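You operate a simulated robot arm through the tools that you are given. There is no shell and no other tool.

You are at the controls of a simulated robot arm. One attempt, no reset.

Task
Bend the WINTER sole 3 times in the bend rig and sort it.
Fine: grey lever down on it and counter zeroed before the blue lever's strokes; cracked goes to HOLD, sound to GOOD; grey lever up again before it leaves.
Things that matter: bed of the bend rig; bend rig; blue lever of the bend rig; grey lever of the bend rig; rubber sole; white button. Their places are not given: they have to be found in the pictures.

Only the result counts: the job must be done as asked and must still hold three seconds after the hand-in. Knocking over, shifting, dropping, spilling or breaking anything else fails it.

Robot
A 7-joint arm with a fingered hand, fixed in place. Base frame: the origin is on the floor under the middle of its stand, x ahead of it, y to its left, z up. Units: m, degrees, N and s.
It reaches about 1.333 m from its shoulder. Its first joint turns from -69.0 to 172.0 degrees. Payload 5 kg.
The tool frame sits at the grasp point between the pads (the TCP): z along the fingers, y along the line on which they close. The tips reach 0.032 m beyond it. The gripper opens to 0.16 m; its body begins 0.089 m behind the TCP. The gripper is a hand of 3 fingers: y runs from the thumb to the fingers, the wrist lies at [0, 0, -0.252] in the tool frame.
Orientation is told as [roll, pitch, yaw] about the base's x, y, z axes, in that order, counted from this pose: with the fingers straight down and closing along the base's y, the tool's x points along the base's -x, its y along +y and its z along -z.

Tools
- The arm moves only by the tool step_arm. Its argument "motion" is text: rows parted by semicolons, each of 6 numbers parted by spaces: the shift along the tool's x, y, z in m, then the turn, a rotation vector about the tool's x, y, z in degrees. In form: dx dy dz rx ry rz; .... A call has 1 to 20 rows; each row is the pose to reach, as a shift and turn from the pose commanded when the call began, along the tool's axes at that moment. A row lasts 0.2 s, in which the tool goes at most 0.05 m and 8.6 degrees; a call with a longer step from one row to the next is refused whole. Where a pose cannot be reached the arm comes as near as it can. A force on the tool above 40 N (or 10 N above the force at the start of the call, whichever is more), or a blocked arm, ends the call early, and 0.2 s more pass. In this call time passes only in rows, and 0.2 s behind the last. It gives the time, the measured TCP pose, the force on the tool (base axes), the opening and the grip force at its end, in the units of the frame above (readings bear some noise), with the torque about the TCP (base axes, N m) and any sound that the robot's microphone picked up, and new pictures: "views" is both (left out), scene, wrist or none.
- Cameras (640 x 400 px; columns grow to the right, rows downward): "scene" is fixed at [0.0354, 0.6611, 1.7574]; the picture's right is [-0.46, -0.89, 0.00], its down [-0.60, 0.32, -0.73] and it looks along [0.65, -0.34, -0.68] (base axes); focal length 227 px, centre (320, 200). "wrist" rides on the gripper at [0.065, -0.004, -0.116] in the tool frame; the picture's right is [0.06, 1.00, 0.00], its down [-0.87, 0.05, -0.49] and it looks along [-0.49, 0.03, 0.87] (tool axes); focal length 261 px, centre (320, 200).
- lift_body(by): slides the trunk up (or, below 0, down) by that many m; the arm rides with it, the base frame stays. It gives what a move gives, with no picture.
- set_fingers(finger1, finger2, thumb_bend): sets how far each is bent, from 0 (flat) to 1 (curled in); at 0.3 the hand is open as for a grip, at 0.7 the pads meet at the TCP. One left out holds its place. A second passes; each finger stops where it meets its share of the squeeze, and holds until it gets a number again. It is the only way to open and close the hand. It gives what a move gives, with no picture; readings hold the bend of each and the force on the fingers (four entries, about 0 where the hand has none), thumb and palm.
- measure_at(camera, pixels): there is no depth. For up to 12 entries [column, row, z] of the newest picture of that camera ("zoom" is the newest enlarged one), the place [x, y] in the base frame at which the ray of that pixel passes the height z, good to about 0.002 m, but the place of the scene camera against the robot may be out by one fixed shift of up to 0.025 m in any direction. No time passes.
- enlarge(camera, box): a new picture of the part [left, top, right, bottom] of that camera's present view, enlarged. No time passes.
- job_done(): hands the job in; it is judged then, once.

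Open the gripper and draw the arm clear of the work before you hand the job in, unless the task says otherwise.

The tools are called as a command line: name --argument value ..., lists and objects as JSON in quotes. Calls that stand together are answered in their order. step_arm: Moves the arm, as the interface text tells. Its arguments: {"type":"object","properties":{"motion":{"type":"string"},"views":{"type":"string","enum":["both","scene","wrist","none"]}},"required":["motion"]} The other tools are called the same way: lift_body (by) moves the trunk up or down; set_fingers (finger1, finger2, thumb_bend) moves the fingers one by one; measure_at (camera, pixels) gives the place at which the rays of pixels pass given heights; enlarge (camera, box) takes an enlarged picture of a part of a camera's view; job_done () hands the job in.

At the start:

```text
clock: 0.0
tool_pos: [0.4034, -0.5643, 1.411]
tcp_rot: [0.1, -0.1, -0.1]
wrist_force: [-0.1, 1.2, 0.7]
ft_torque: [0.02, 0.02, -0.02]
opening: 0.16
grasp_force: 0.0
shape: jaw
bend: [0.3, 0.3, 0.3]
finger forces: [0.1, 0.0, 0.1, 0.1, 0.1, 0.0]
trunk travel left (down, up): [-0.8, 0.14]
```

scene: 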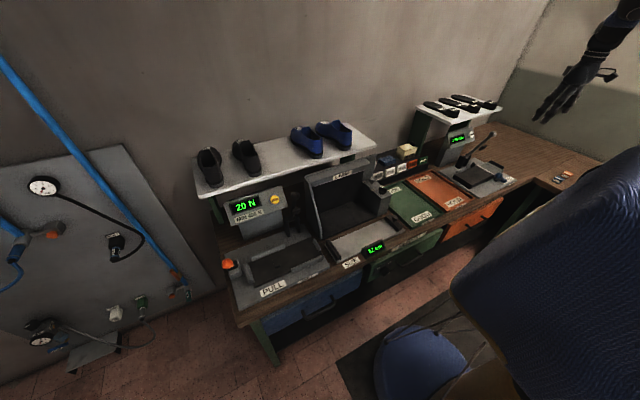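
wrist: 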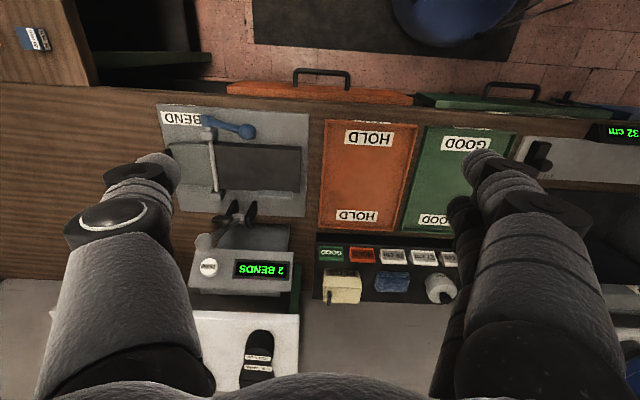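

The wrist picture shows the BEND rig around (235,160), its counter "2 BENDS" at (262,268), a white button at (208,267), and the HOLD/GOOD trays. I enlarge both views to see details.

enlarge --camera "wrist" --box '[140, 80, 340, 205]'

enlarge --camera "scene" --box '[400, 80, 540, 220]'

enlarge --camera "wrist" --box '[160, 190, 320, 390]'

```text
3.20 times, centred on (240, 142) of wrist
```

zoom: 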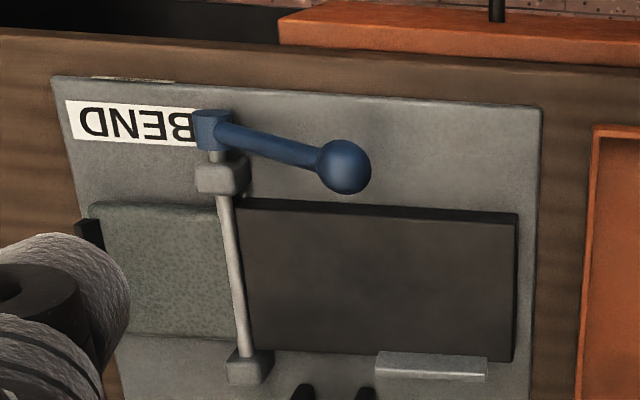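

```text
2.86 times, centred on (470, 150) of scene
```

zoom: 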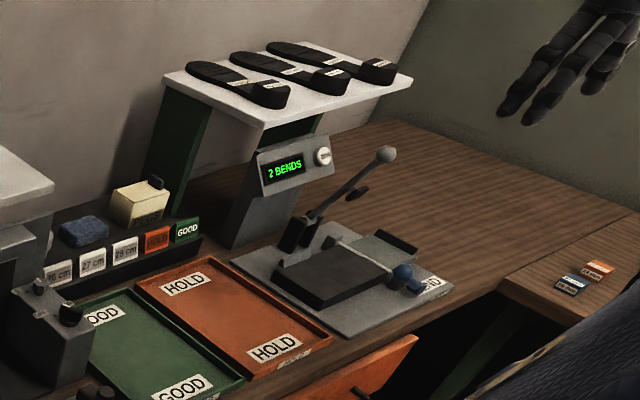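

```text
2.00 times, centred on (240, 290) of wrist
```

zoom: 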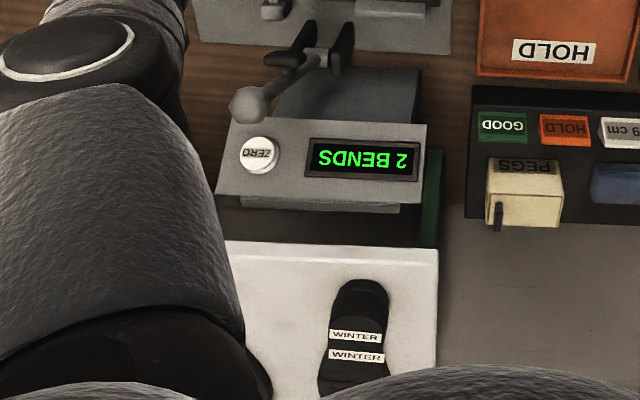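

The bed is near (0.60,-0.71,0.91) and the shelf with three soles near x 0.87, z 1.21; one sole label reads WINTER. I move the hand ahead, right and up to see all soles on the shelf.

step_arm --motion "-0.025 -0.033 -0.0167 0 0 0; -0.05 -0.066 -0.033 0 0 0; -0.075 -0.1 -0.05 0 0 0; -0.1 -0.133 -0.067 0 0 0; -0.125 -0.166 -0.083 0 0 0; -0.15 -0.2 -0.1 0 0 0" --views "both"

```text
clock: 1.4
tool_pos: [0.5567, -0.7645, 1.5092]
tcp_rot: [0.0, 0.0, 0.1]
wrist_force: [0.3, 0.0, -0.1]
ft_torque: [0.02, 0.05, -0.01]
opening: 0.1599
grasp_force: 0.1
shape: jaw
bend: [0.3, 0.3, 0.3]
finger forces: [0.0, 0.1, 0.0, 0.0, 0.0, 0.0]
trunk travel left (down, up): [-0.8, 0.14]
```

scene: 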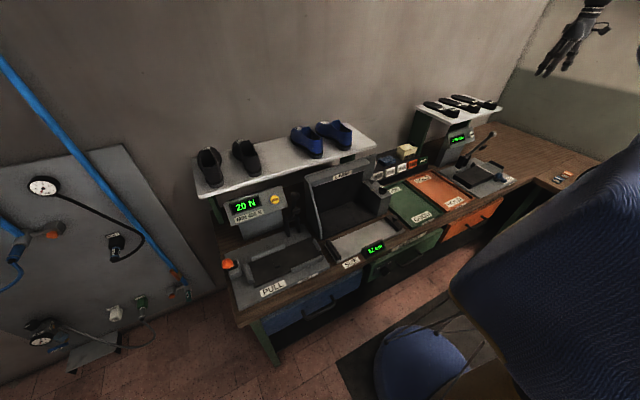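
wrist: 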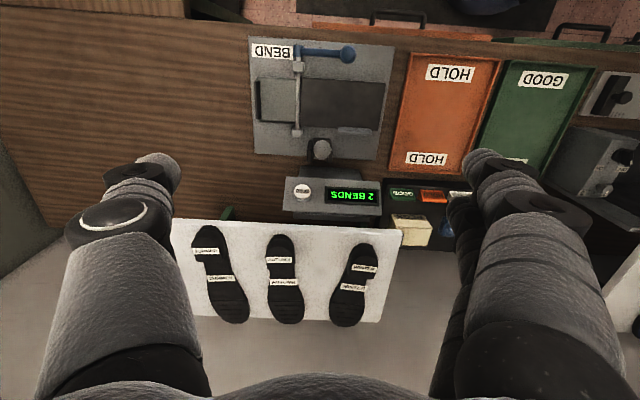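

Now all three soles and the whole rig are visible: soles at (220,275), (282,280), (353,283). I enlarge the shelf and the rig.

enlarge --camera "wrist" --box '[180, 215, 400, 335]'

enlarge --camera "wrist" --box '[240, 30, 400, 130]'

enlarge --camera "wrist" --box '[270, 120, 400, 220]'

enlarge --camera "scene" --box '[440, 130, 530, 200]'

```text
2.91 times, centred on (290, 275) of wrist
```

zoom: 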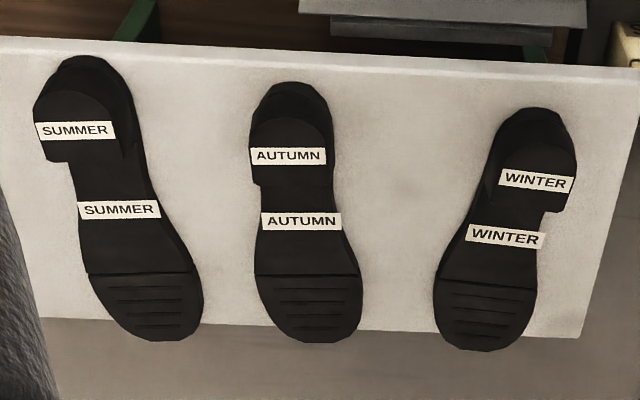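

```text
4.00 times, centred on (320, 80) of wrist
```

zoom: 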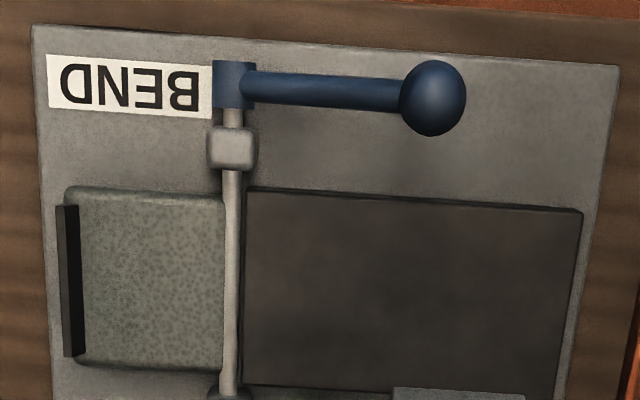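

```text
4.00 times, centred on (335, 170) of wrist
```

zoom: 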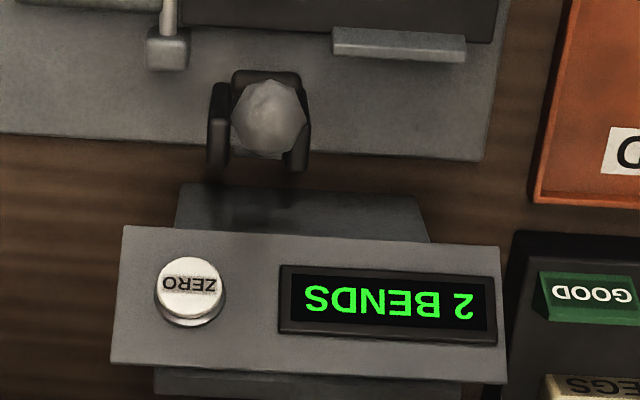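

```text
5.71 times, centred on (485, 165) of scene
```

zoom: 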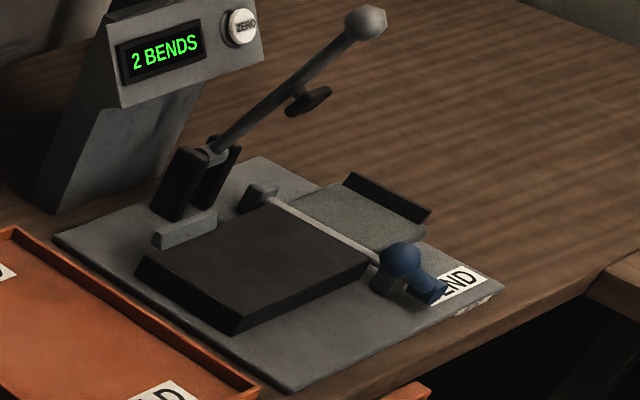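

The soles read SUMMER, AUTUMN, WINTER (the last at about (353,283)). I measure shelf, sole, rig and tray corners at guessed heights from this wrist view.

measure_at --camera "wrist" --pixels '[[301, 77, 0.91], [386, 82, 0.91], [380, 130, 0.91], [299.5, 127.5, 0.91], [256, 82, 0.9], [259, 119, 0.9], [362, 244, 1.22], [346, 326, 1.22], [362, 244, 1.24], [302, 191, 1.08], [322, 148.7, 1.17], [348, 54, 0.95]]'

measure_at --camera "scene" --pixels '[[499, 133.9, 1.17], [471.5, 135, 1.08], [453, 111, 1.22], [499, 175.5, 0.95]]'

```text
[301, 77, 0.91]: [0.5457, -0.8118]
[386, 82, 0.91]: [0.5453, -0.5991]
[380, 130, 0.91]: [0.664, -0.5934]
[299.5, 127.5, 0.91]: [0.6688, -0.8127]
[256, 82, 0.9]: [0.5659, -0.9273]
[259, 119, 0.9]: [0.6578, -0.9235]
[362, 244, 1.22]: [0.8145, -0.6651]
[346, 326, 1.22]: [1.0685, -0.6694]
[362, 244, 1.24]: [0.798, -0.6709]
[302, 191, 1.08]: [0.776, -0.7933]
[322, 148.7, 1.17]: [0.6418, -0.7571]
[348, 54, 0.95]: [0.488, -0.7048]
```

```text
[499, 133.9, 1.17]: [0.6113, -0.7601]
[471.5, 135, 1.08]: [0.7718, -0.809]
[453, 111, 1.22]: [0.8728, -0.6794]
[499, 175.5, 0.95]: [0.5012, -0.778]
```

The rig bed spans about x 0.545–0.667, y -0.81…-0.60; the flap y -0.93…-0.82. I move back and lower to get a closer view of the rig's levers.

step_arm --motion "0.026 0.0056 0.0324 0 0 0; 0.052 0.0111 0.0648 0 0 0; 0.0775 0.0167 0.097 0 0 0; 0.1033 0.0222 0.1295 0 0 0; 0.129 0.0278 0.162 0 0 0; 0.155 0.0334 0.194 0 0 0; 0.181 0.039 0.2266 0 0 0; 0.2067 0.0445 0.259 0 0 0" --views "both"

```text
clock: 3.2
tool_pos: [0.3455, -0.7191, 1.2502]
tcp_rot: [0.2, 0.0, 0.0]
wrist_force: [-0.8, 0.3, -0.1]
ft_torque: [0.01, -0.03, 0.05]
opening: 0.1602
grasp_force: 0.1
shape: jaw
bend: [0.3, 0.3, 0.3]
finger forces: [0.0, 0.1, 0.0, 0.1, 0.0, 0.0]
trunk travel left (down, up): [-0.8, 0.14]
```

scene: 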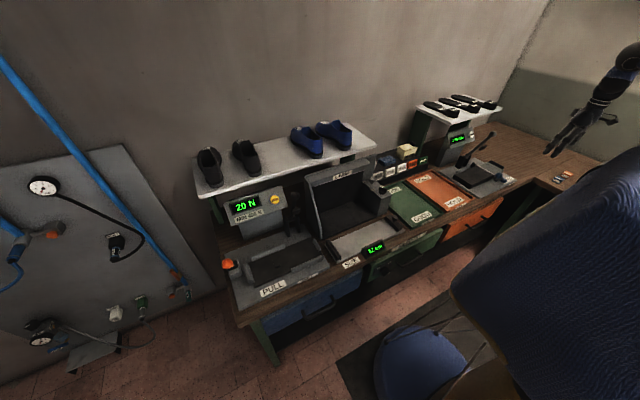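
wrist: 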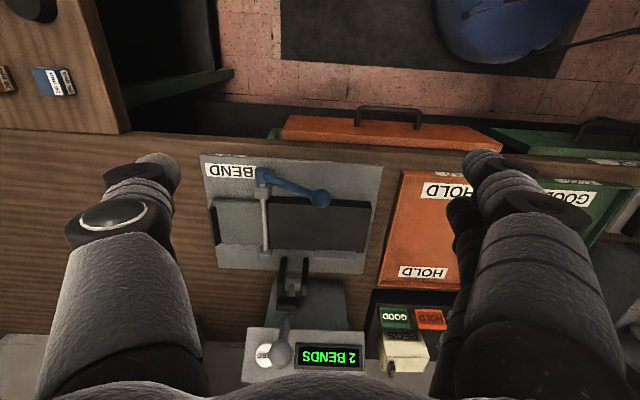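

enlarge --camera "wrist" --box '[190, 145, 390, 270]'

enlarge --camera "wrist" --box '[230, 240, 390, 390]'

enlarge --camera "wrist" --box '[0, 40, 120, 110]'

```text
3.20 times, centred on (290, 208) of wrist
```

zoom: 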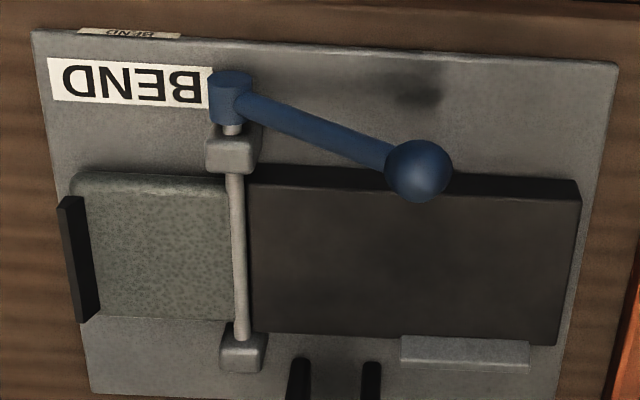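

```text
2.67 times, centred on (310, 315) of wrist
```

zoom: 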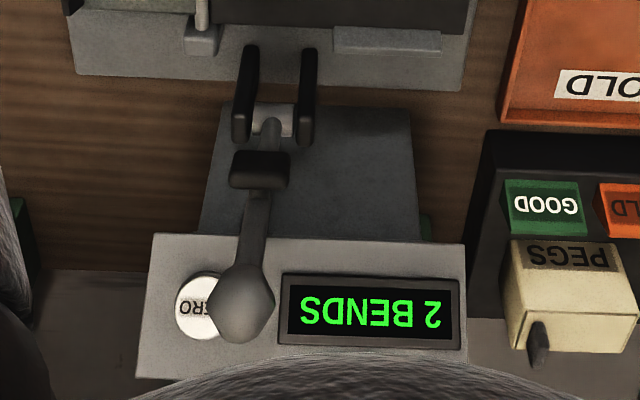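

```text
5.33 times, centred on (60, 75) of wrist
```

zoom: 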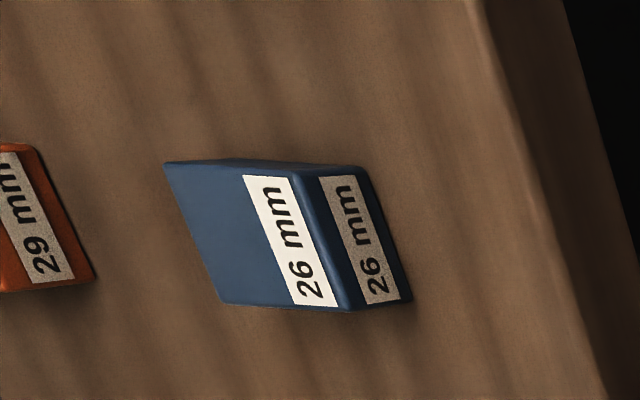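

I look at the hand itself in the scene view to judge its size, since it must get beside the grey lever.

enlarge --camera "scene" --box '[530, 40, 640, 170]'

enlarge --camera "wrist" --box '[370, 140, 640, 300]'

measure_at --camera "wrist" --pixels '[[401, 170, 0.9], [480, 175, 0.9], [455, 288, 0.9], [379, 286, 0.9], [320.3, 197.5, 0.985], [262, 173, 0.9], [280, 353.6, 1.155], [262, 351, 1.07], [266, 355, 1.07], [292, 285, 0.95]]'

```text
3.08 times, centred on (585, 105) of scene
```

zoom: 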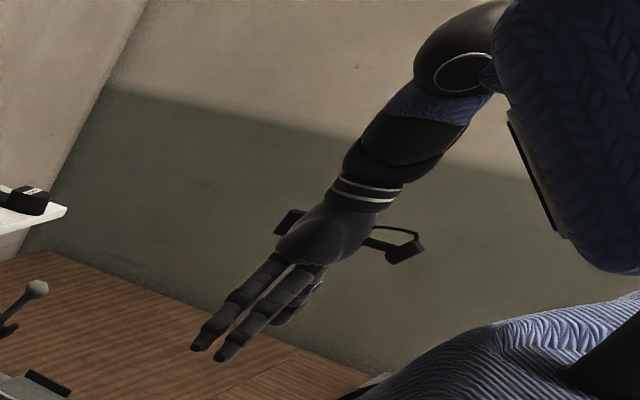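

```text
2.37 times, centred on (505, 220) of wrist
```

zoom: 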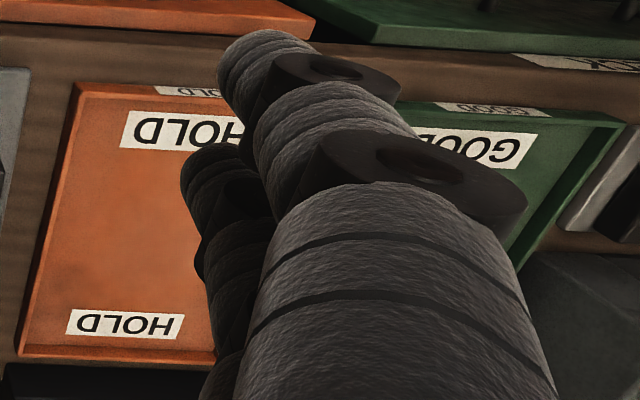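

```text
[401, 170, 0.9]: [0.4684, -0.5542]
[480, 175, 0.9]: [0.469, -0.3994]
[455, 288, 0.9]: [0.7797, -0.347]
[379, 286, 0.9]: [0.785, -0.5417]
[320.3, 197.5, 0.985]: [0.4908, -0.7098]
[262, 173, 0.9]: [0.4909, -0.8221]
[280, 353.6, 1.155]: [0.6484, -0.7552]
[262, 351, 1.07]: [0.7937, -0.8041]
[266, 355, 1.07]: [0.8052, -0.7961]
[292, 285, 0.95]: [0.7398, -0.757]
```

enlarge --camera "scene" --box '[560, 85, 610, 165]'

```text
5.00 times, centred on (585, 125) of scene
```

zoom: 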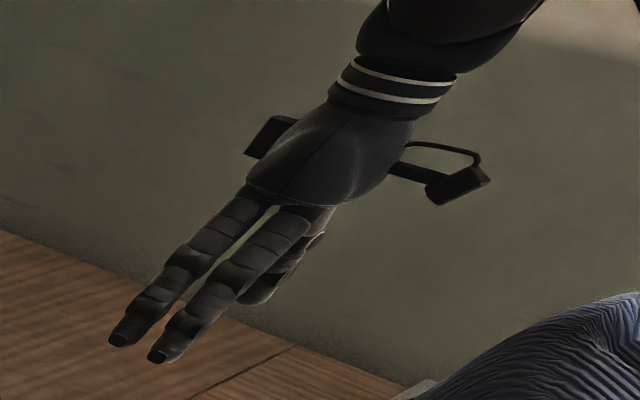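

The hand has a palm with two fingers on its +y side and a thumb on its -y side. I now go up and forward above the WINTER sole to look at it from close.

step_arm --motion "-0.041 0.005 -0.0155 0 0 0; -0.083 0.011 -0.031 0 0 0; -0.124 0.016 -0.046 0 0 0; -0.165 0.021 -0.062 0 0 0; -0.207 0.027 -0.077 0 0 0; -0.248 0.032 -0.093 0 0 0; -0.289 0.038 -0.108 0 0 0; -0.33 0.043 -0.124 0 0 0; -0.372 0.048 -0.139 0 0 0; -0.413 0.054 -0.155 0 0 0; -0.4545 0.059 -0.17 0 0 0" --views "both"

```text
clock: 5.6
tool_pos: [0.8045, -0.6589, 1.4206]
tcp_rot: [0.0, 0.2, -0.1]
wrist_force: [0.3, 0.7, -0.1]
ft_torque: [-0.03, 0.02, 0.01]
opening: 0.16
grasp_force: 0.1
shape: jaw
bend: [0.3, 0.3, 0.3]
finger forces: [0.1, 0.1, 0.0, 0.1, 0.0, 0.0]
trunk travel left (down, up): [-0.8, 0.14]
```

scene: 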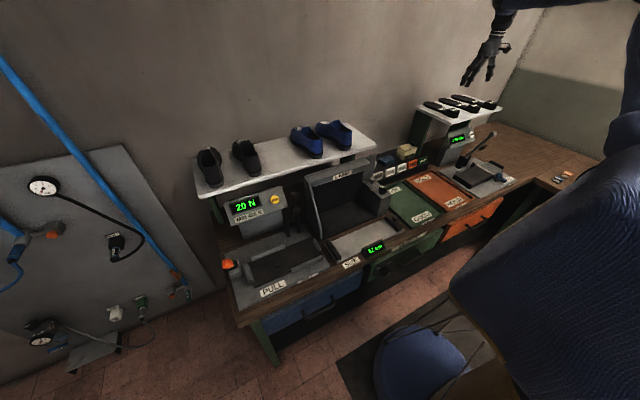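
wrist: 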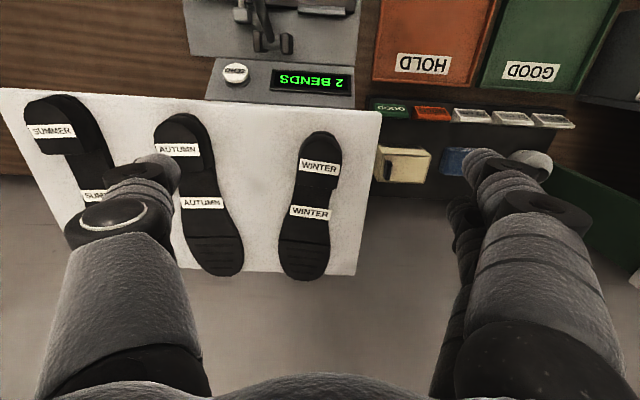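

enlarge --camera "wrist" --box '[255, 115, 395, 290]'

measure_at --camera "wrist" --pixels '[[319, 132, 1.24], [319, 168, 1.24], [300, 175, 1.24], [341, 175, 1.24], [310, 213, 1.22], [300, 281, 1.22], [278, 255, 1.22], [327, 255, 1.22], [286, 225, 1.22], [329, 225, 1.22], [379, 112, 1.21], [356, 274, 1.21]]'

```text
2.29 times, centred on (325, 202) of wrist
```

zoom: 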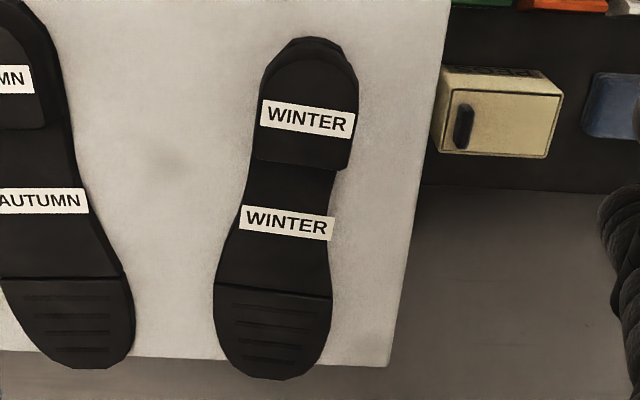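

```text
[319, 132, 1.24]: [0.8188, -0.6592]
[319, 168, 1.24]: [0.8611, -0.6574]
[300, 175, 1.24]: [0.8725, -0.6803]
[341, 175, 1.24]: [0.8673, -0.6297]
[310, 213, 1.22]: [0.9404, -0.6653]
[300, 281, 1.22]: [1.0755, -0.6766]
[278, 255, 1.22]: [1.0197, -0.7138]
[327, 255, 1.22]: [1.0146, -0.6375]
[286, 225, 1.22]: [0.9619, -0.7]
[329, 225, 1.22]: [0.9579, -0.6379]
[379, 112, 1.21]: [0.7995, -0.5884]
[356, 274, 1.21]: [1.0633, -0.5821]
```

The WINTER heel sits near (0.862,-0.656), top z 1.24, sole axis turned about -4°, toe toward the wall. I pre-close the fingers a bit and lean the hand 20° toward the robot above the heel.

set_fingers --finger1 0.4 --finger2 0.4 --thumb_bend 0.4

step_arm --motion "-0.02 0.0014 0.03 0.2 -6.7 1.3; -0.041 0.0028 0.065 0.5 -13.3 2.7; -0.0614 0.0042 0.1 0.7 -20 4" --views "both"

```text
clock: 6.6
tool_pos: [0.8019, -0.6604, 1.4227]
tcp_rot: [-0.1, 0.0, 0.0]
wrist_force: [-0.5, 0.0, 0.1]
ft_torque: [-0.01, 0.0, 0.02]
opening: 0.1286
grasp_force: 0.0
shape: fingers
bend: [0.4, 0.4, 0.4]
finger forces: [0.1, 0.1, 0.0, 0.0, 0.1, 0.0]
trunk travel left (down, up): [-0.8, 0.14]
```

```text
clock: 7.4
tool_pos: [0.8632, -0.6571, 1.3211]
tcp_rot: [0.2, -20.0, -4.2]
wrist_force: [-0.6, -0.4, 0.6]
ft_torque: [0.05, -0.01, 0.01]
opening: 0.1288
grasp_force: 0.1
shape: fingers
bend: [0.4, 0.4, 0.4]
finger forces: [0.0, 0.1, 0.0, 0.1, 0.0, 0.1]
trunk travel left (down, up): [-0.8, 0.14]
```

scene: 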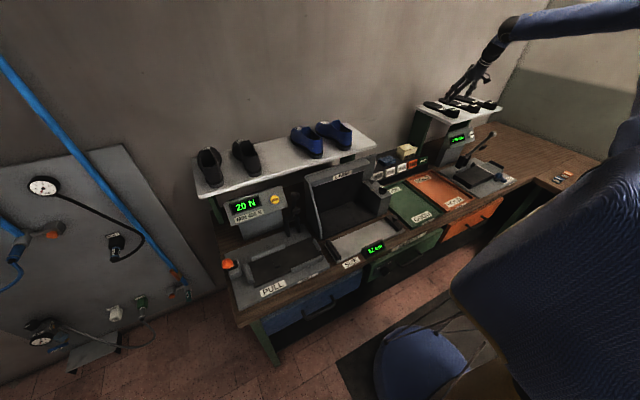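
wrist: 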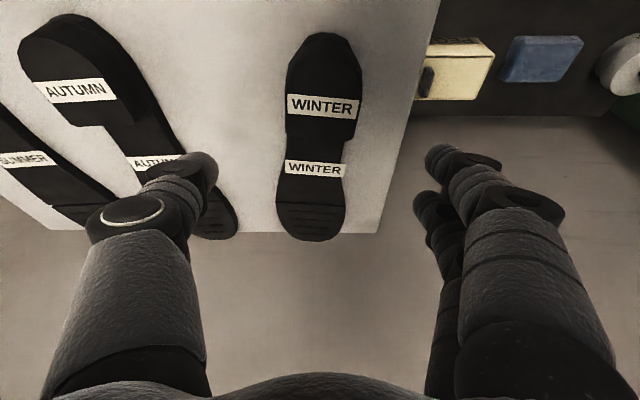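

measure_at --camera "wrist" --pixels '[[287, 100, 1.24], [360, 100, 1.24], [323, 106, 1.24], [314, 168, 1.22], [318, 33, 1.22], [288, 140, 1.24], [352, 140, 1.24], [288, 215, 1.215], [345, 215, 1.215], [310, 241, 1.205], [378, 231, 1.2]]'

enlarge --camera "wrist" --box '[260, 20, 400, 250]'

enlarge --camera "scene" --box '[420, 40, 520, 130]'

```text
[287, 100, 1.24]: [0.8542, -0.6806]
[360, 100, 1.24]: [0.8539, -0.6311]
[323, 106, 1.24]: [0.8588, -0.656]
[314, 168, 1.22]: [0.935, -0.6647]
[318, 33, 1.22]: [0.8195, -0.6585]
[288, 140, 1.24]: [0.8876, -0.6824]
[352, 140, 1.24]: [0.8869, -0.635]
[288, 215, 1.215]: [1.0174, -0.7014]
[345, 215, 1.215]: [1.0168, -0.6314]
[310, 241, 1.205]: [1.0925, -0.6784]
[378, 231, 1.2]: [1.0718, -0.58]
```

```text
1.74 times, centred on (330, 135) of wrist
```

zoom: 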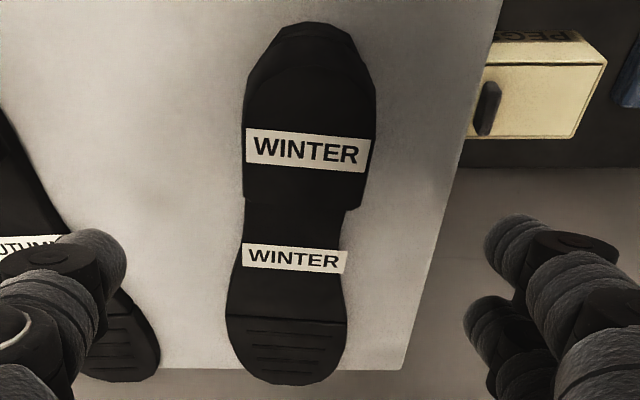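

```text
4.44 times, centred on (470, 85) of scene
```

zoom: 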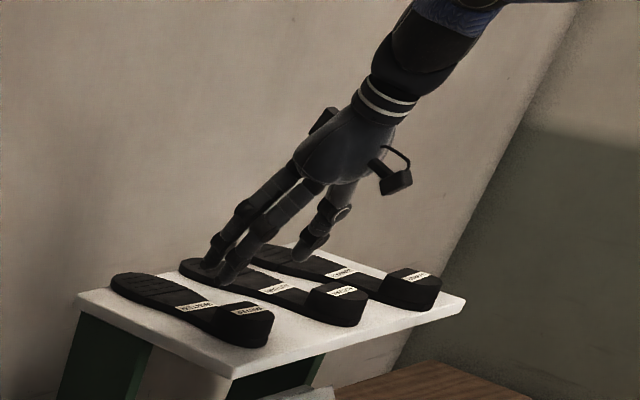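

Heel centre is (0.859,-0.657) and the sole axis about -5.5°. I go down to just above the heel, with the fingers astride it.

step_arm --motion "0.01 -0.0007 0.0277 0 0 0.8; 0.0201 -0.0015 0.0554 0 0 1.5" --views "both"

enlarge --camera "scene" --box '[420, 60, 500, 130]'

```text
clock: 8.0
tool_pos: [0.8635, -0.6599, 1.262]
tcp_rot: [0.6, -20.0, -5.8]
wrist_force: [0.9, 0.2, -0.8]
ft_torque: [0.04, -0.02, -0.01]
opening: 0.1286
grasp_force: 0.0
shape: fingers
bend: [0.4, 0.4, 0.4]
finger forces: [0.1, 0.0, 0.1, 0.0, 0.1, 0.0]
trunk travel left (down, up): [-0.8, 0.14]
```

scene: 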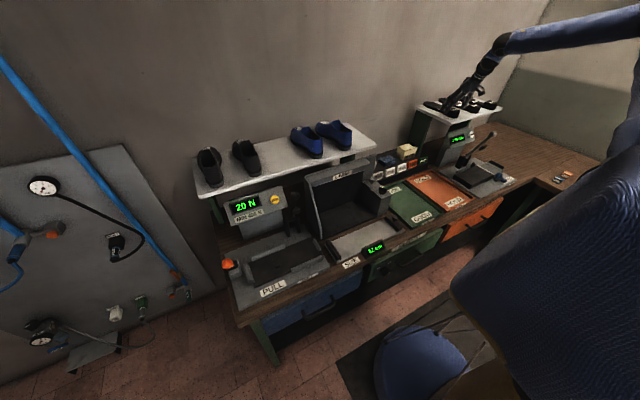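
wrist: 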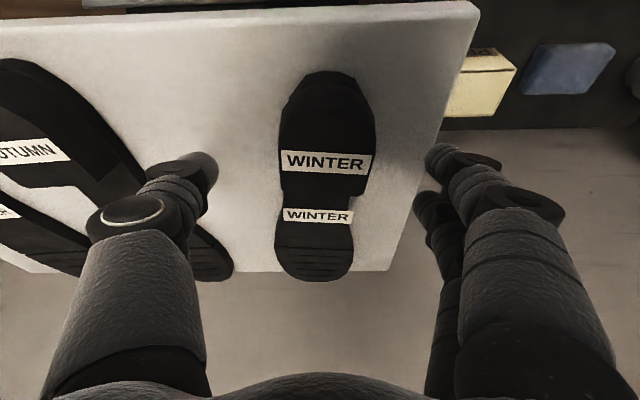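

```text
5.71 times, centred on (460, 95) of scene
```

zoom: 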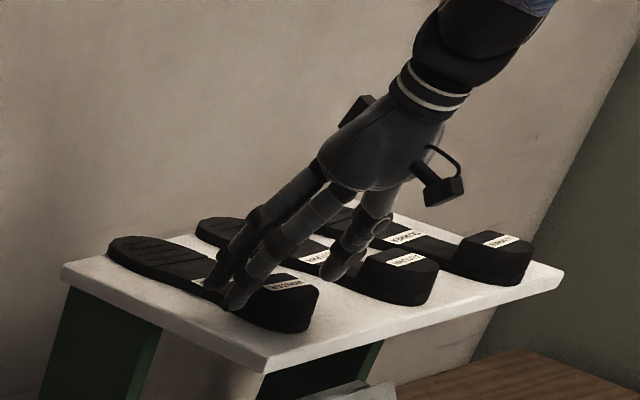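

The fingertips are slightly too far toward the toe because of the lean. I shift back about 9 mm and lower 16 mm, watching the force.

step_arm --motion "0.007 0 0.006 0 0 0; 0.014 0 0.012 0 0 0" --views "both"

enlarge --camera "scene" --box '[420, 70, 490, 130]'

```text
clock: 8.6
tool_pos: [0.8541, -0.6574, 1.2475]
tcp_rot: [0.6, -20.0, -5.5]
wrist_force: [-0.4, -0.5, 0.9]
ft_torque: [0.01, 0.01, 0.0]
opening: 0.1289
grasp_force: 0.0
shape: fingers
bend: [0.4, 0.4, 0.4]
finger forces: [0.0, 0.0, 0.1, 0.0, 0.1, 0.0]
trunk travel left (down, up): [-0.8, 0.14]
```

scene: 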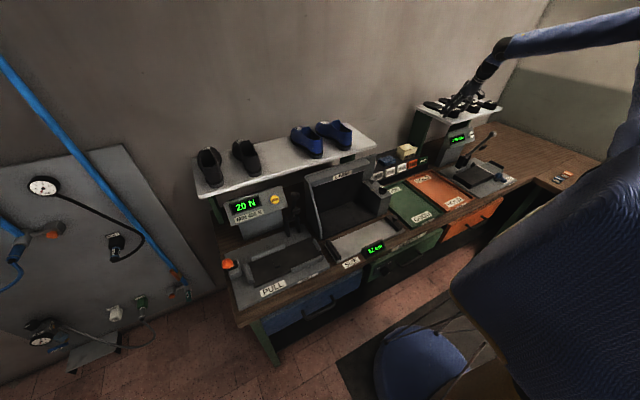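
wrist: 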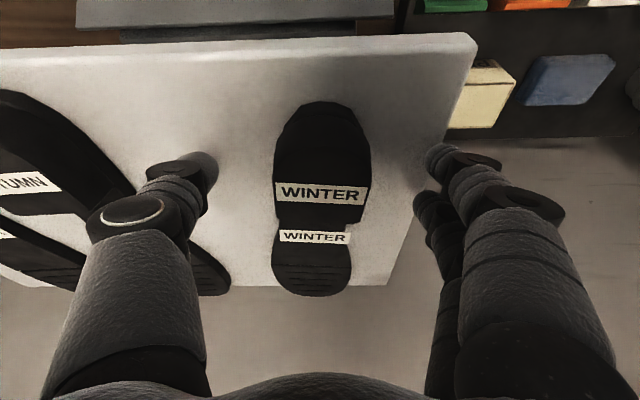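

```text
6.67 times, centred on (455, 100) of scene
```

zoom: 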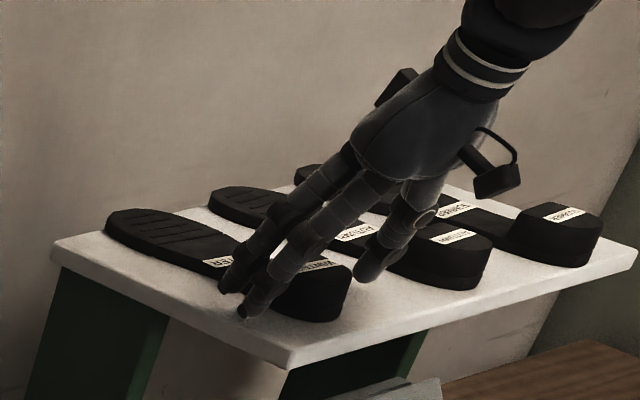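

The far finger would land just ahead of the heel front edge, so I shift another 13 mm back along the sole axis.

step_arm --motion "0.012 0 -0.0045 0 0 0" --views "both"

enlarge --camera "scene" --box '[425, 85, 475, 130]'

enlarge --camera "wrist" --box '[180, 90, 480, 300]'

```text
clock: 9.0
tool_pos: [0.8404, -0.6559, 1.2481]
tcp_rot: [0.5, -20.1, -5.7]
wrist_force: [-0.7, 0.1, -0.3]
ft_torque: [0.02, -0.04, 0.02]
opening: 0.1286
grasp_force: 0.1
shape: fingers
bend: [0.4, 0.4, 0.4]
finger forces: [0.1, 0.0, 0.0, 0.0, 0.0, 0.1]
trunk travel left (down, up): [-0.8, 0.14]
```

scene: 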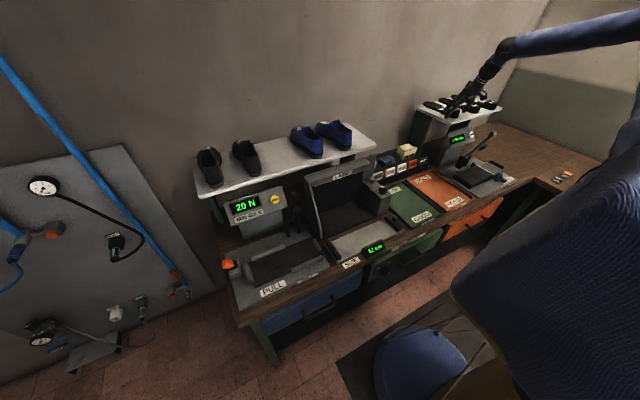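
wrist: 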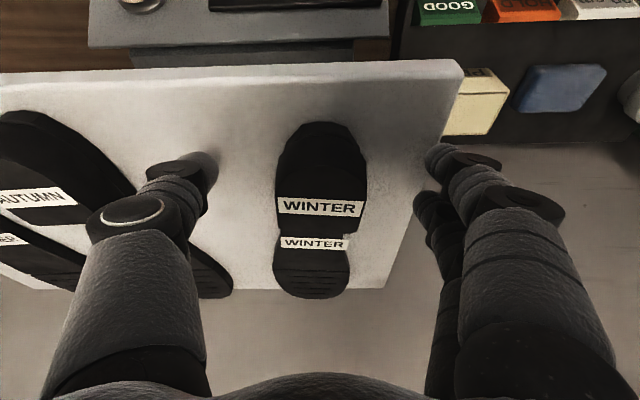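

```text
8.89 times, centred on (450, 108) of scene
```

zoom: 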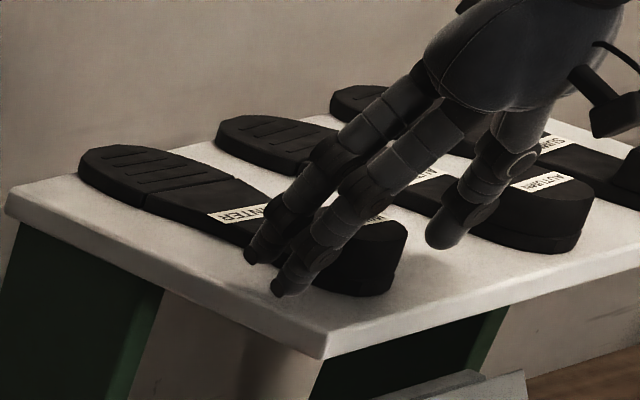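

```text
1.90 times, centred on (330, 195) of wrist
```

zoom: 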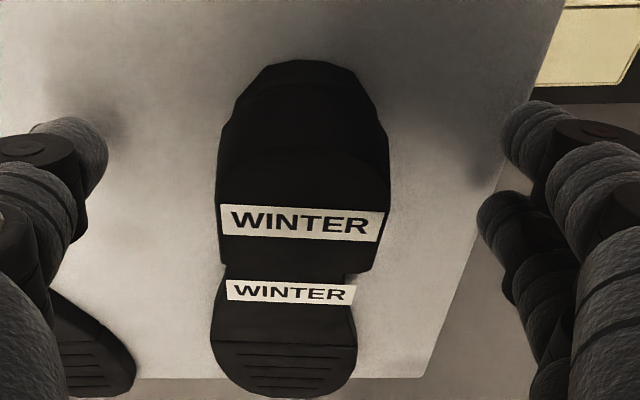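

Both fingertips should now meet the heel. I lower 6 mm more and then close the fingers on it.

step_arm --motion "0.002 0 0.0056 0 0 0" --views "none"

set_fingers --finger1 0.5 --finger2 0.5 --thumb_bend 0.5

```text
clock: 9.4
tool_pos: [0.8422, -0.6566, 1.2408]
tcp_rot: [0.6, -19.9, -5.6]
wrist_force: [-0.8, 0.5, 0.4]
ft_torque: [0.0, 0.01, -0.02]
opening: 0.1287
grasp_force: 0.1
shape: fingers
bend: [0.4, 0.4, 0.4]
finger forces: [0.0, 0.0, 0.1, 0.0, 0.0, 0.1]
trunk travel left (down, up): [-0.8, 0.14]
```

```text
clock: 10.4
tool_pos: [0.8412, -0.6545, 1.2413]
tcp_rot: [0.5, -19.9, -5.6]
wrist_force: [-1.8, 9.6, 0.1]
ft_torque: [0.31, 0.03, 0.09]
opening: 0.1053
grasp_force: 4.1
shape: fingers
bend: [0.41, 0.5, 0.5]
finger forces: [8.7, 0.0, 0.1, 0.1, 0.1, 0.1]
trunk travel left (down, up): [-0.8, 0.14]
```

Finger 1 stopped at once with 8.7 N: it probably meets the shelf's side edge (near y -0.583). I look closely.

step_arm --motion "0 0 0 0 0 0" --views "both"

enlarge --camera "scene" --box '[430, 90, 475, 130]'

enlarge --camera "wrist" --box '[180, 90, 480, 300]'

```text
clock: 10.8
tool_pos: [0.8414, -0.6557, 1.2419]
tcp_rot: [0.5, -19.9, -5.6]
wrist_force: [-0.4, 8.4, -0.4]
ft_torque: [0.34, 0.01, 0.12]
opening: 0.1059
grasp_force: 3.9
shape: fingers
bend: [0.41, 0.5, 0.5]
finger forces: [8.6, 0.0, 0.0, 0.0, 0.0, 0.0]
trunk travel left (down, up): [-0.8, 0.14]
```

scene: 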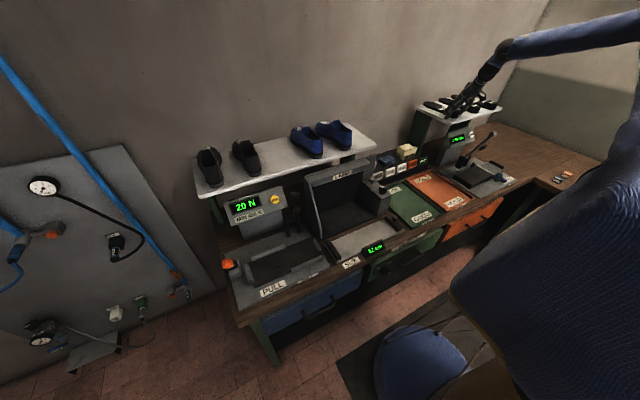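
wrist: 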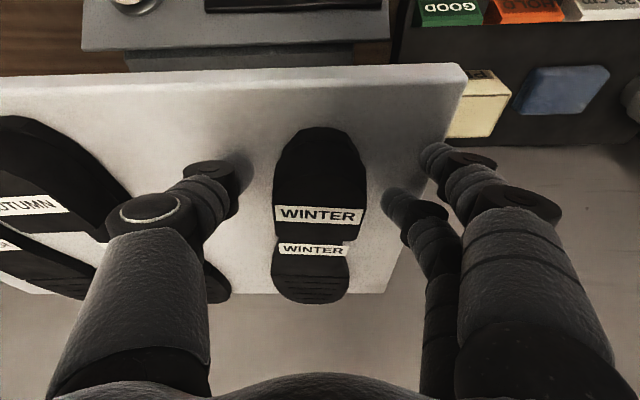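

```text
10.00 times, centred on (452, 110) of scene
```

zoom: 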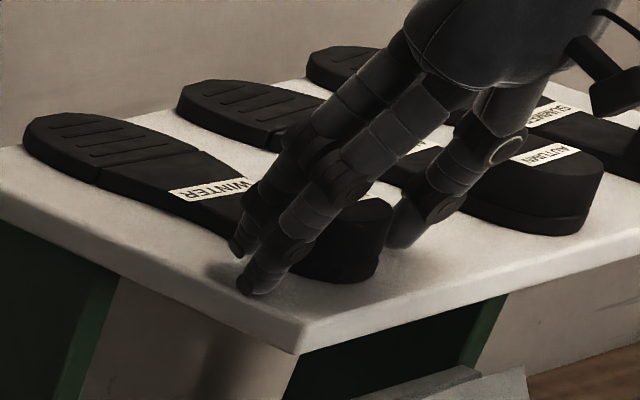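

```text
1.90 times, centred on (330, 195) of wrist
```

zoom: 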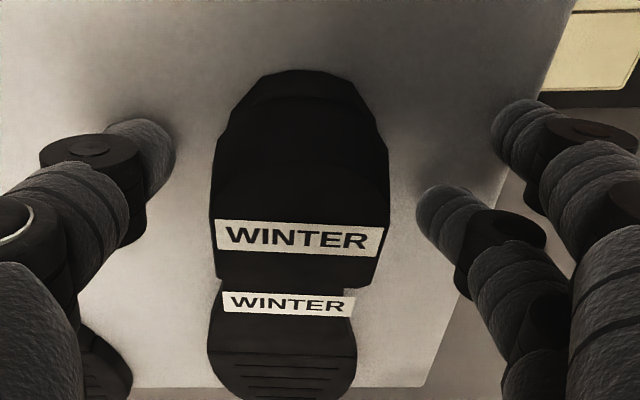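

Finger 1 is caught outside the shelf edge. I open it, rise 15 mm, close it to 0.5 inside the edge, then look again.

set_fingers --finger1 0.38

step_arm --motion "-0.005 0 -0.0141 0 0 0" --views "none"

set_fingers --finger1 0.5

step_arm --motion "0 0 0 0 0 0" --views "both"

enlarge --camera "scene" --box '[430, 90, 475, 130]'

enlarge --camera "wrist" --box '[180, 90, 480, 300]'

```text
clock: 11.8
tool_pos: [0.8411, -0.656, 1.2427]
tcp_rot: [0.6, -20.0, -5.7]
wrist_force: [-1.5, 0.5, 0.4]
ft_torque: [-0.01, 0.0, -0.02]
opening: 0.1113
grasp_force: 0.0
shape: fingers
bend: [0.38, 0.5, 0.5]
finger forces: [0.0, 0.0, 0.1, 0.1, 0.0, 0.0]
trunk travel left (down, up): [-0.8, 0.14]
```

```text
clock: 12.2
tool_pos: [0.8408, -0.6555, 1.256]
tcp_rot: [0.7, -20.0, -5.6]
wrist_force: [0.2, 0.4, 0.2]
ft_torque: [0.01, 0.0, 0.03]
opening: 0.1113
grasp_force: 0.0
shape: fingers
bend: [0.38, 0.5, 0.5]
finger forces: [0.1, 0.0, 0.0, 0.0, 0.1, 0.0]
trunk travel left (down, up): [-0.8, 0.14]
```

```text
clock: 13.2
tool_pos: [0.84, -0.6558, 1.2558]
tcp_rot: [0.6, -20.0, -5.6]
wrist_force: [0.2, -0.8, 0.5]
ft_torque: [-0.01, -0.03, -0.01]
opening: 0.0877
grasp_force: 0.1
shape: fingers
bend: [0.5, 0.5, 0.5]
finger forces: [0.1, 0.0, 0.0, 0.0, 0.1, 0.0]
trunk travel left (down, up): [-0.8, 0.14]
```

```text
clock: 13.6
tool_pos: [0.8413, -0.6564, 1.2561]
tcp_rot: [0.6, -20.0, -5.6]
wrist_force: [0.2, -0.5, 0.3]
ft_torque: [-0.02, 0.01, 0.0]
opening: 0.0878
grasp_force: 0.2
shape: fingers
bend: [0.5, 0.5, 0.5]
finger forces: [0.0, 0.1, 0.0, 0.1, 0.1, 0.0]
trunk travel left (down, up): [-0.8, 0.14]
```

scene: 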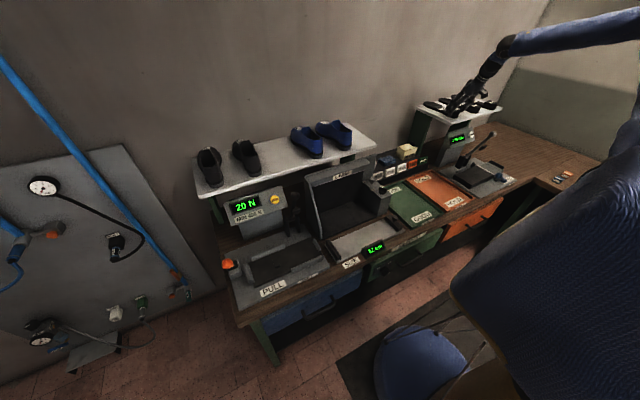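
wrist: 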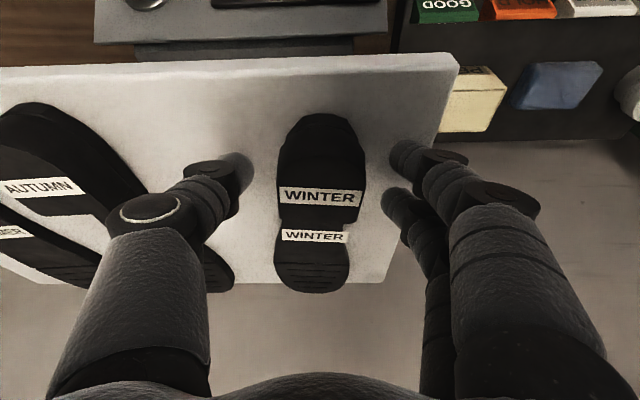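

```text
10.00 times, centred on (452, 110) of scene
```

zoom: 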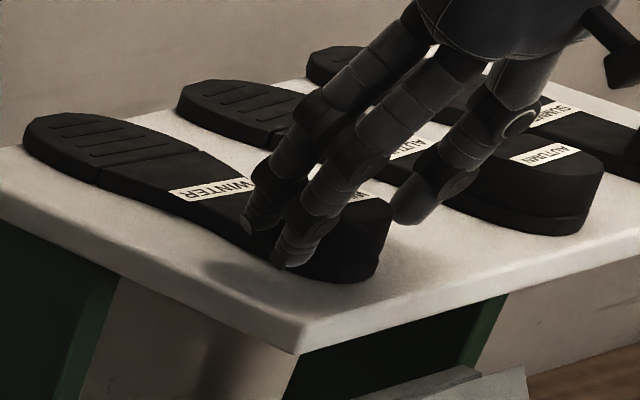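

```text
1.90 times, centred on (330, 195) of wrist
```

zoom: 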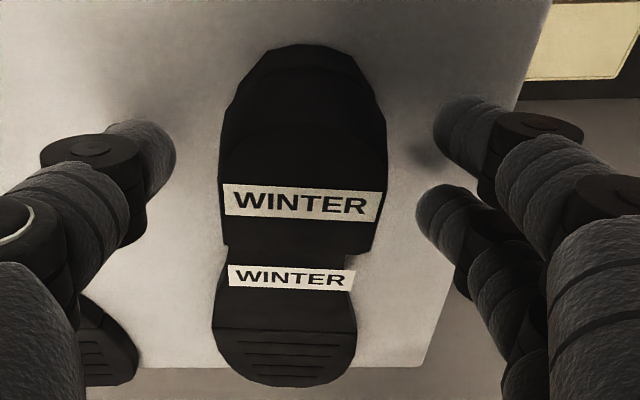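

All three tips are now inside the shelf edge and beside the heel. I lower 10 mm and then squeeze.

step_arm --motion "0.0017 0 0.0047 0 0 0; 0.0034 0 0.0094 0 0 0" --views "none"

set_fingers --finger1 0.7 --finger2 0.7 --thumb_bend 0.7

step_arm --motion "0 0 0 0 0 0" --views "both"

enlarge --camera "scene" --box '[430, 90, 475, 130]'

enlarge --camera "wrist" --box '[180, 90, 480, 300]'

```text
clock: 14.2
tool_pos: [0.8407, -0.6572, 1.2462]
tcp_rot: [0.7, -19.9, -5.6]
wrist_force: [0.3, -0.5, -0.1]
ft_torque: [0.03, 0.01, -0.03]
opening: 0.0879
grasp_force: 0.1
shape: fingers
bend: [0.5, 0.5, 0.5]
finger forces: [0.0, 0.0, 0.0, 0.0, 0.0, 0.0]
trunk travel left (down, up): [-0.8, 0.14]
```

```text
clock: 15.2
tool_pos: [0.8409, -0.6572, 1.2449]
tcp_rot: [0.6, -20.0, -5.5]
wrist_force: [-0.2, -0.1, -0.2]
ft_torque: [0.06, 0.05, 0.02]
opening: 0.0573
grasp_force: 21.0
shape: fingers
bend: [0.58, 0.58, 0.63]
finger forces: [10.6, 10.6, 0.1, 0.0, 21.2, 0.1]
trunk travel left (down, up): [-0.8, 0.14]
```

```text
clock: 15.6
tool_pos: [0.8409, -0.6558, 1.2452]
tcp_rot: [0.5, -20.0, -5.6]
wrist_force: [-0.8, -0.4, 1.1]
ft_torque: [0.05, 0.02, 0.05]
opening: 0.057
grasp_force: 20.9
shape: fingers
bend: [0.58, 0.58, 0.63]
finger forces: [10.6, 10.6, 0.1, 0.0, 21.2, 0.0]
trunk travel left (down, up): [-0.8, 0.14]
```

scene: 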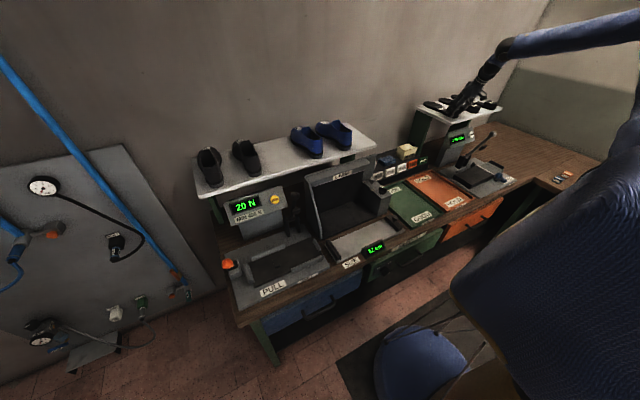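
wrist: 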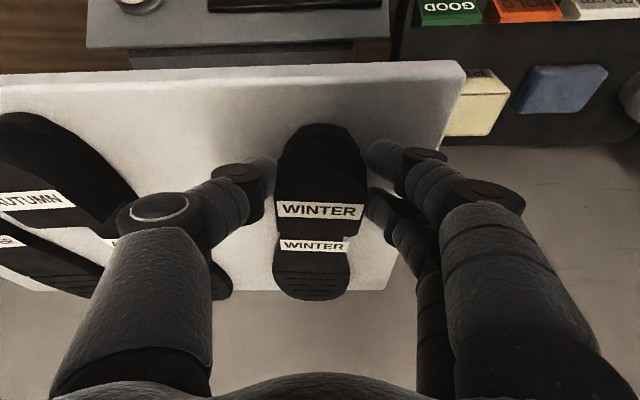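

```text
10.00 times, centred on (452, 110) of scene
```

zoom: 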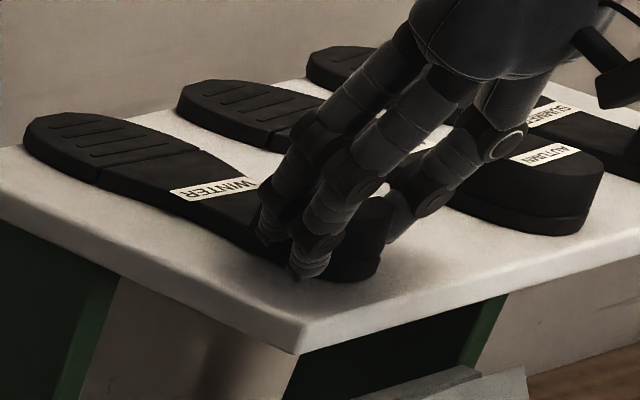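

```text
1.90 times, centred on (330, 195) of wrist
```

zoom: 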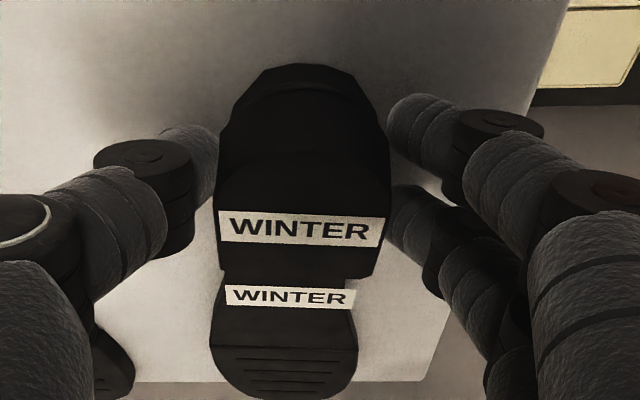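

The heel is held with 21 N (10.6 per finger). I lift it 5 cm slowly and check.

step_arm --motion "-0.0034 0 -0.0094 0 0 0; -0.0068 0 -0.0188 0 0 0; -0.0103 0 -0.0282 0 0 0; -0.0137 0 -0.0376 0 0 0; -0.0171 0 -0.047 0 0 0" --views "both"

enlarge --camera "scene" --box '[425, 70, 485, 130]'

enlarge --camera "wrist" --box '[180, 90, 480, 300]'

```text
clock: 16.8
tool_pos: [0.841, -0.6565, 1.2966]
tcp_rot: [0.5, -20.0, -5.6]
wrist_force: [-0.3, 0.0, -1.5]
ft_torque: [-0.01, 0.16, 0.0]
opening: 0.0574
grasp_force: 20.4
shape: fingers
bend: [0.58, 0.57, 0.63]
finger forces: [11.0, 9.5, 0.0, 0.0, 20.7, 0.0]
trunk travel left (down, up): [-0.8, 0.14]
```

scene: 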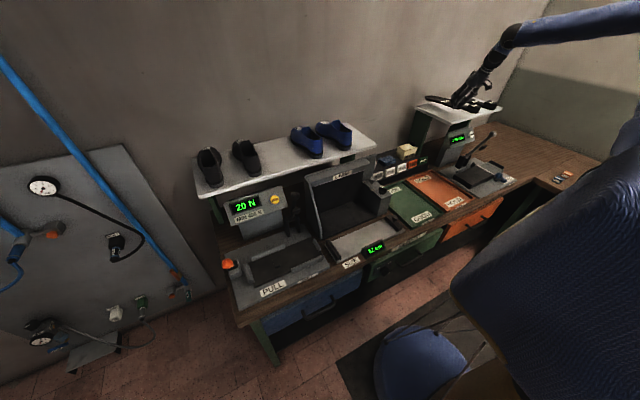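
wrist: 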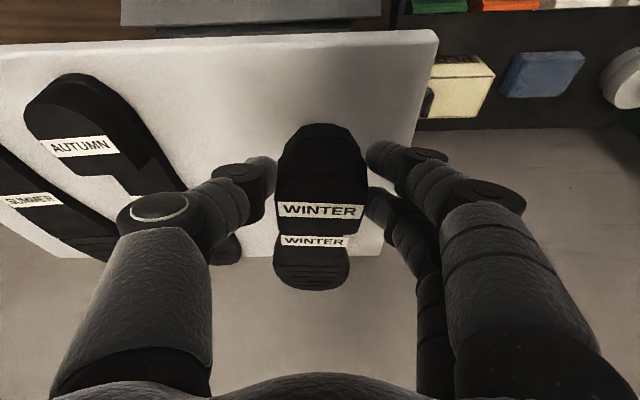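

```text
6.67 times, centred on (455, 100) of scene
```

zoom: 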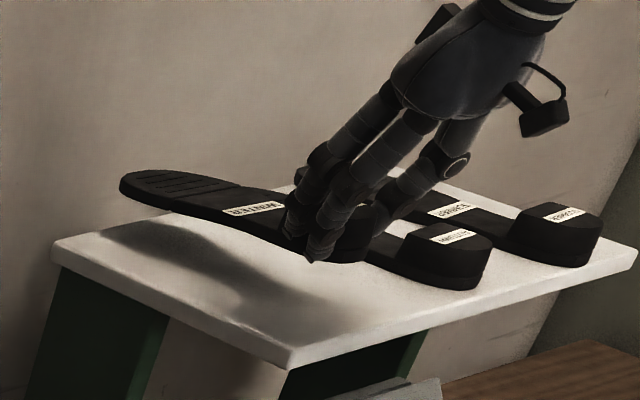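

```text
1.90 times, centred on (330, 195) of wrist
```

zoom: 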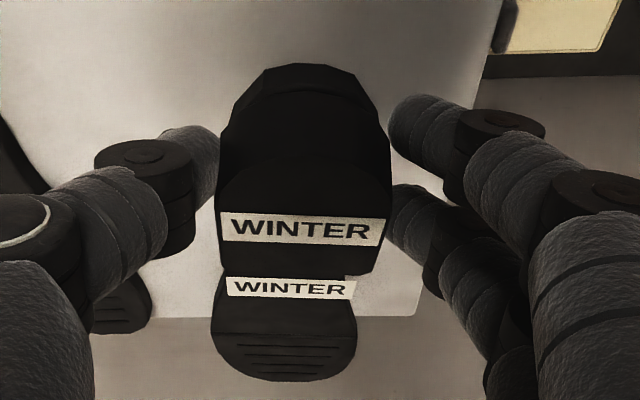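

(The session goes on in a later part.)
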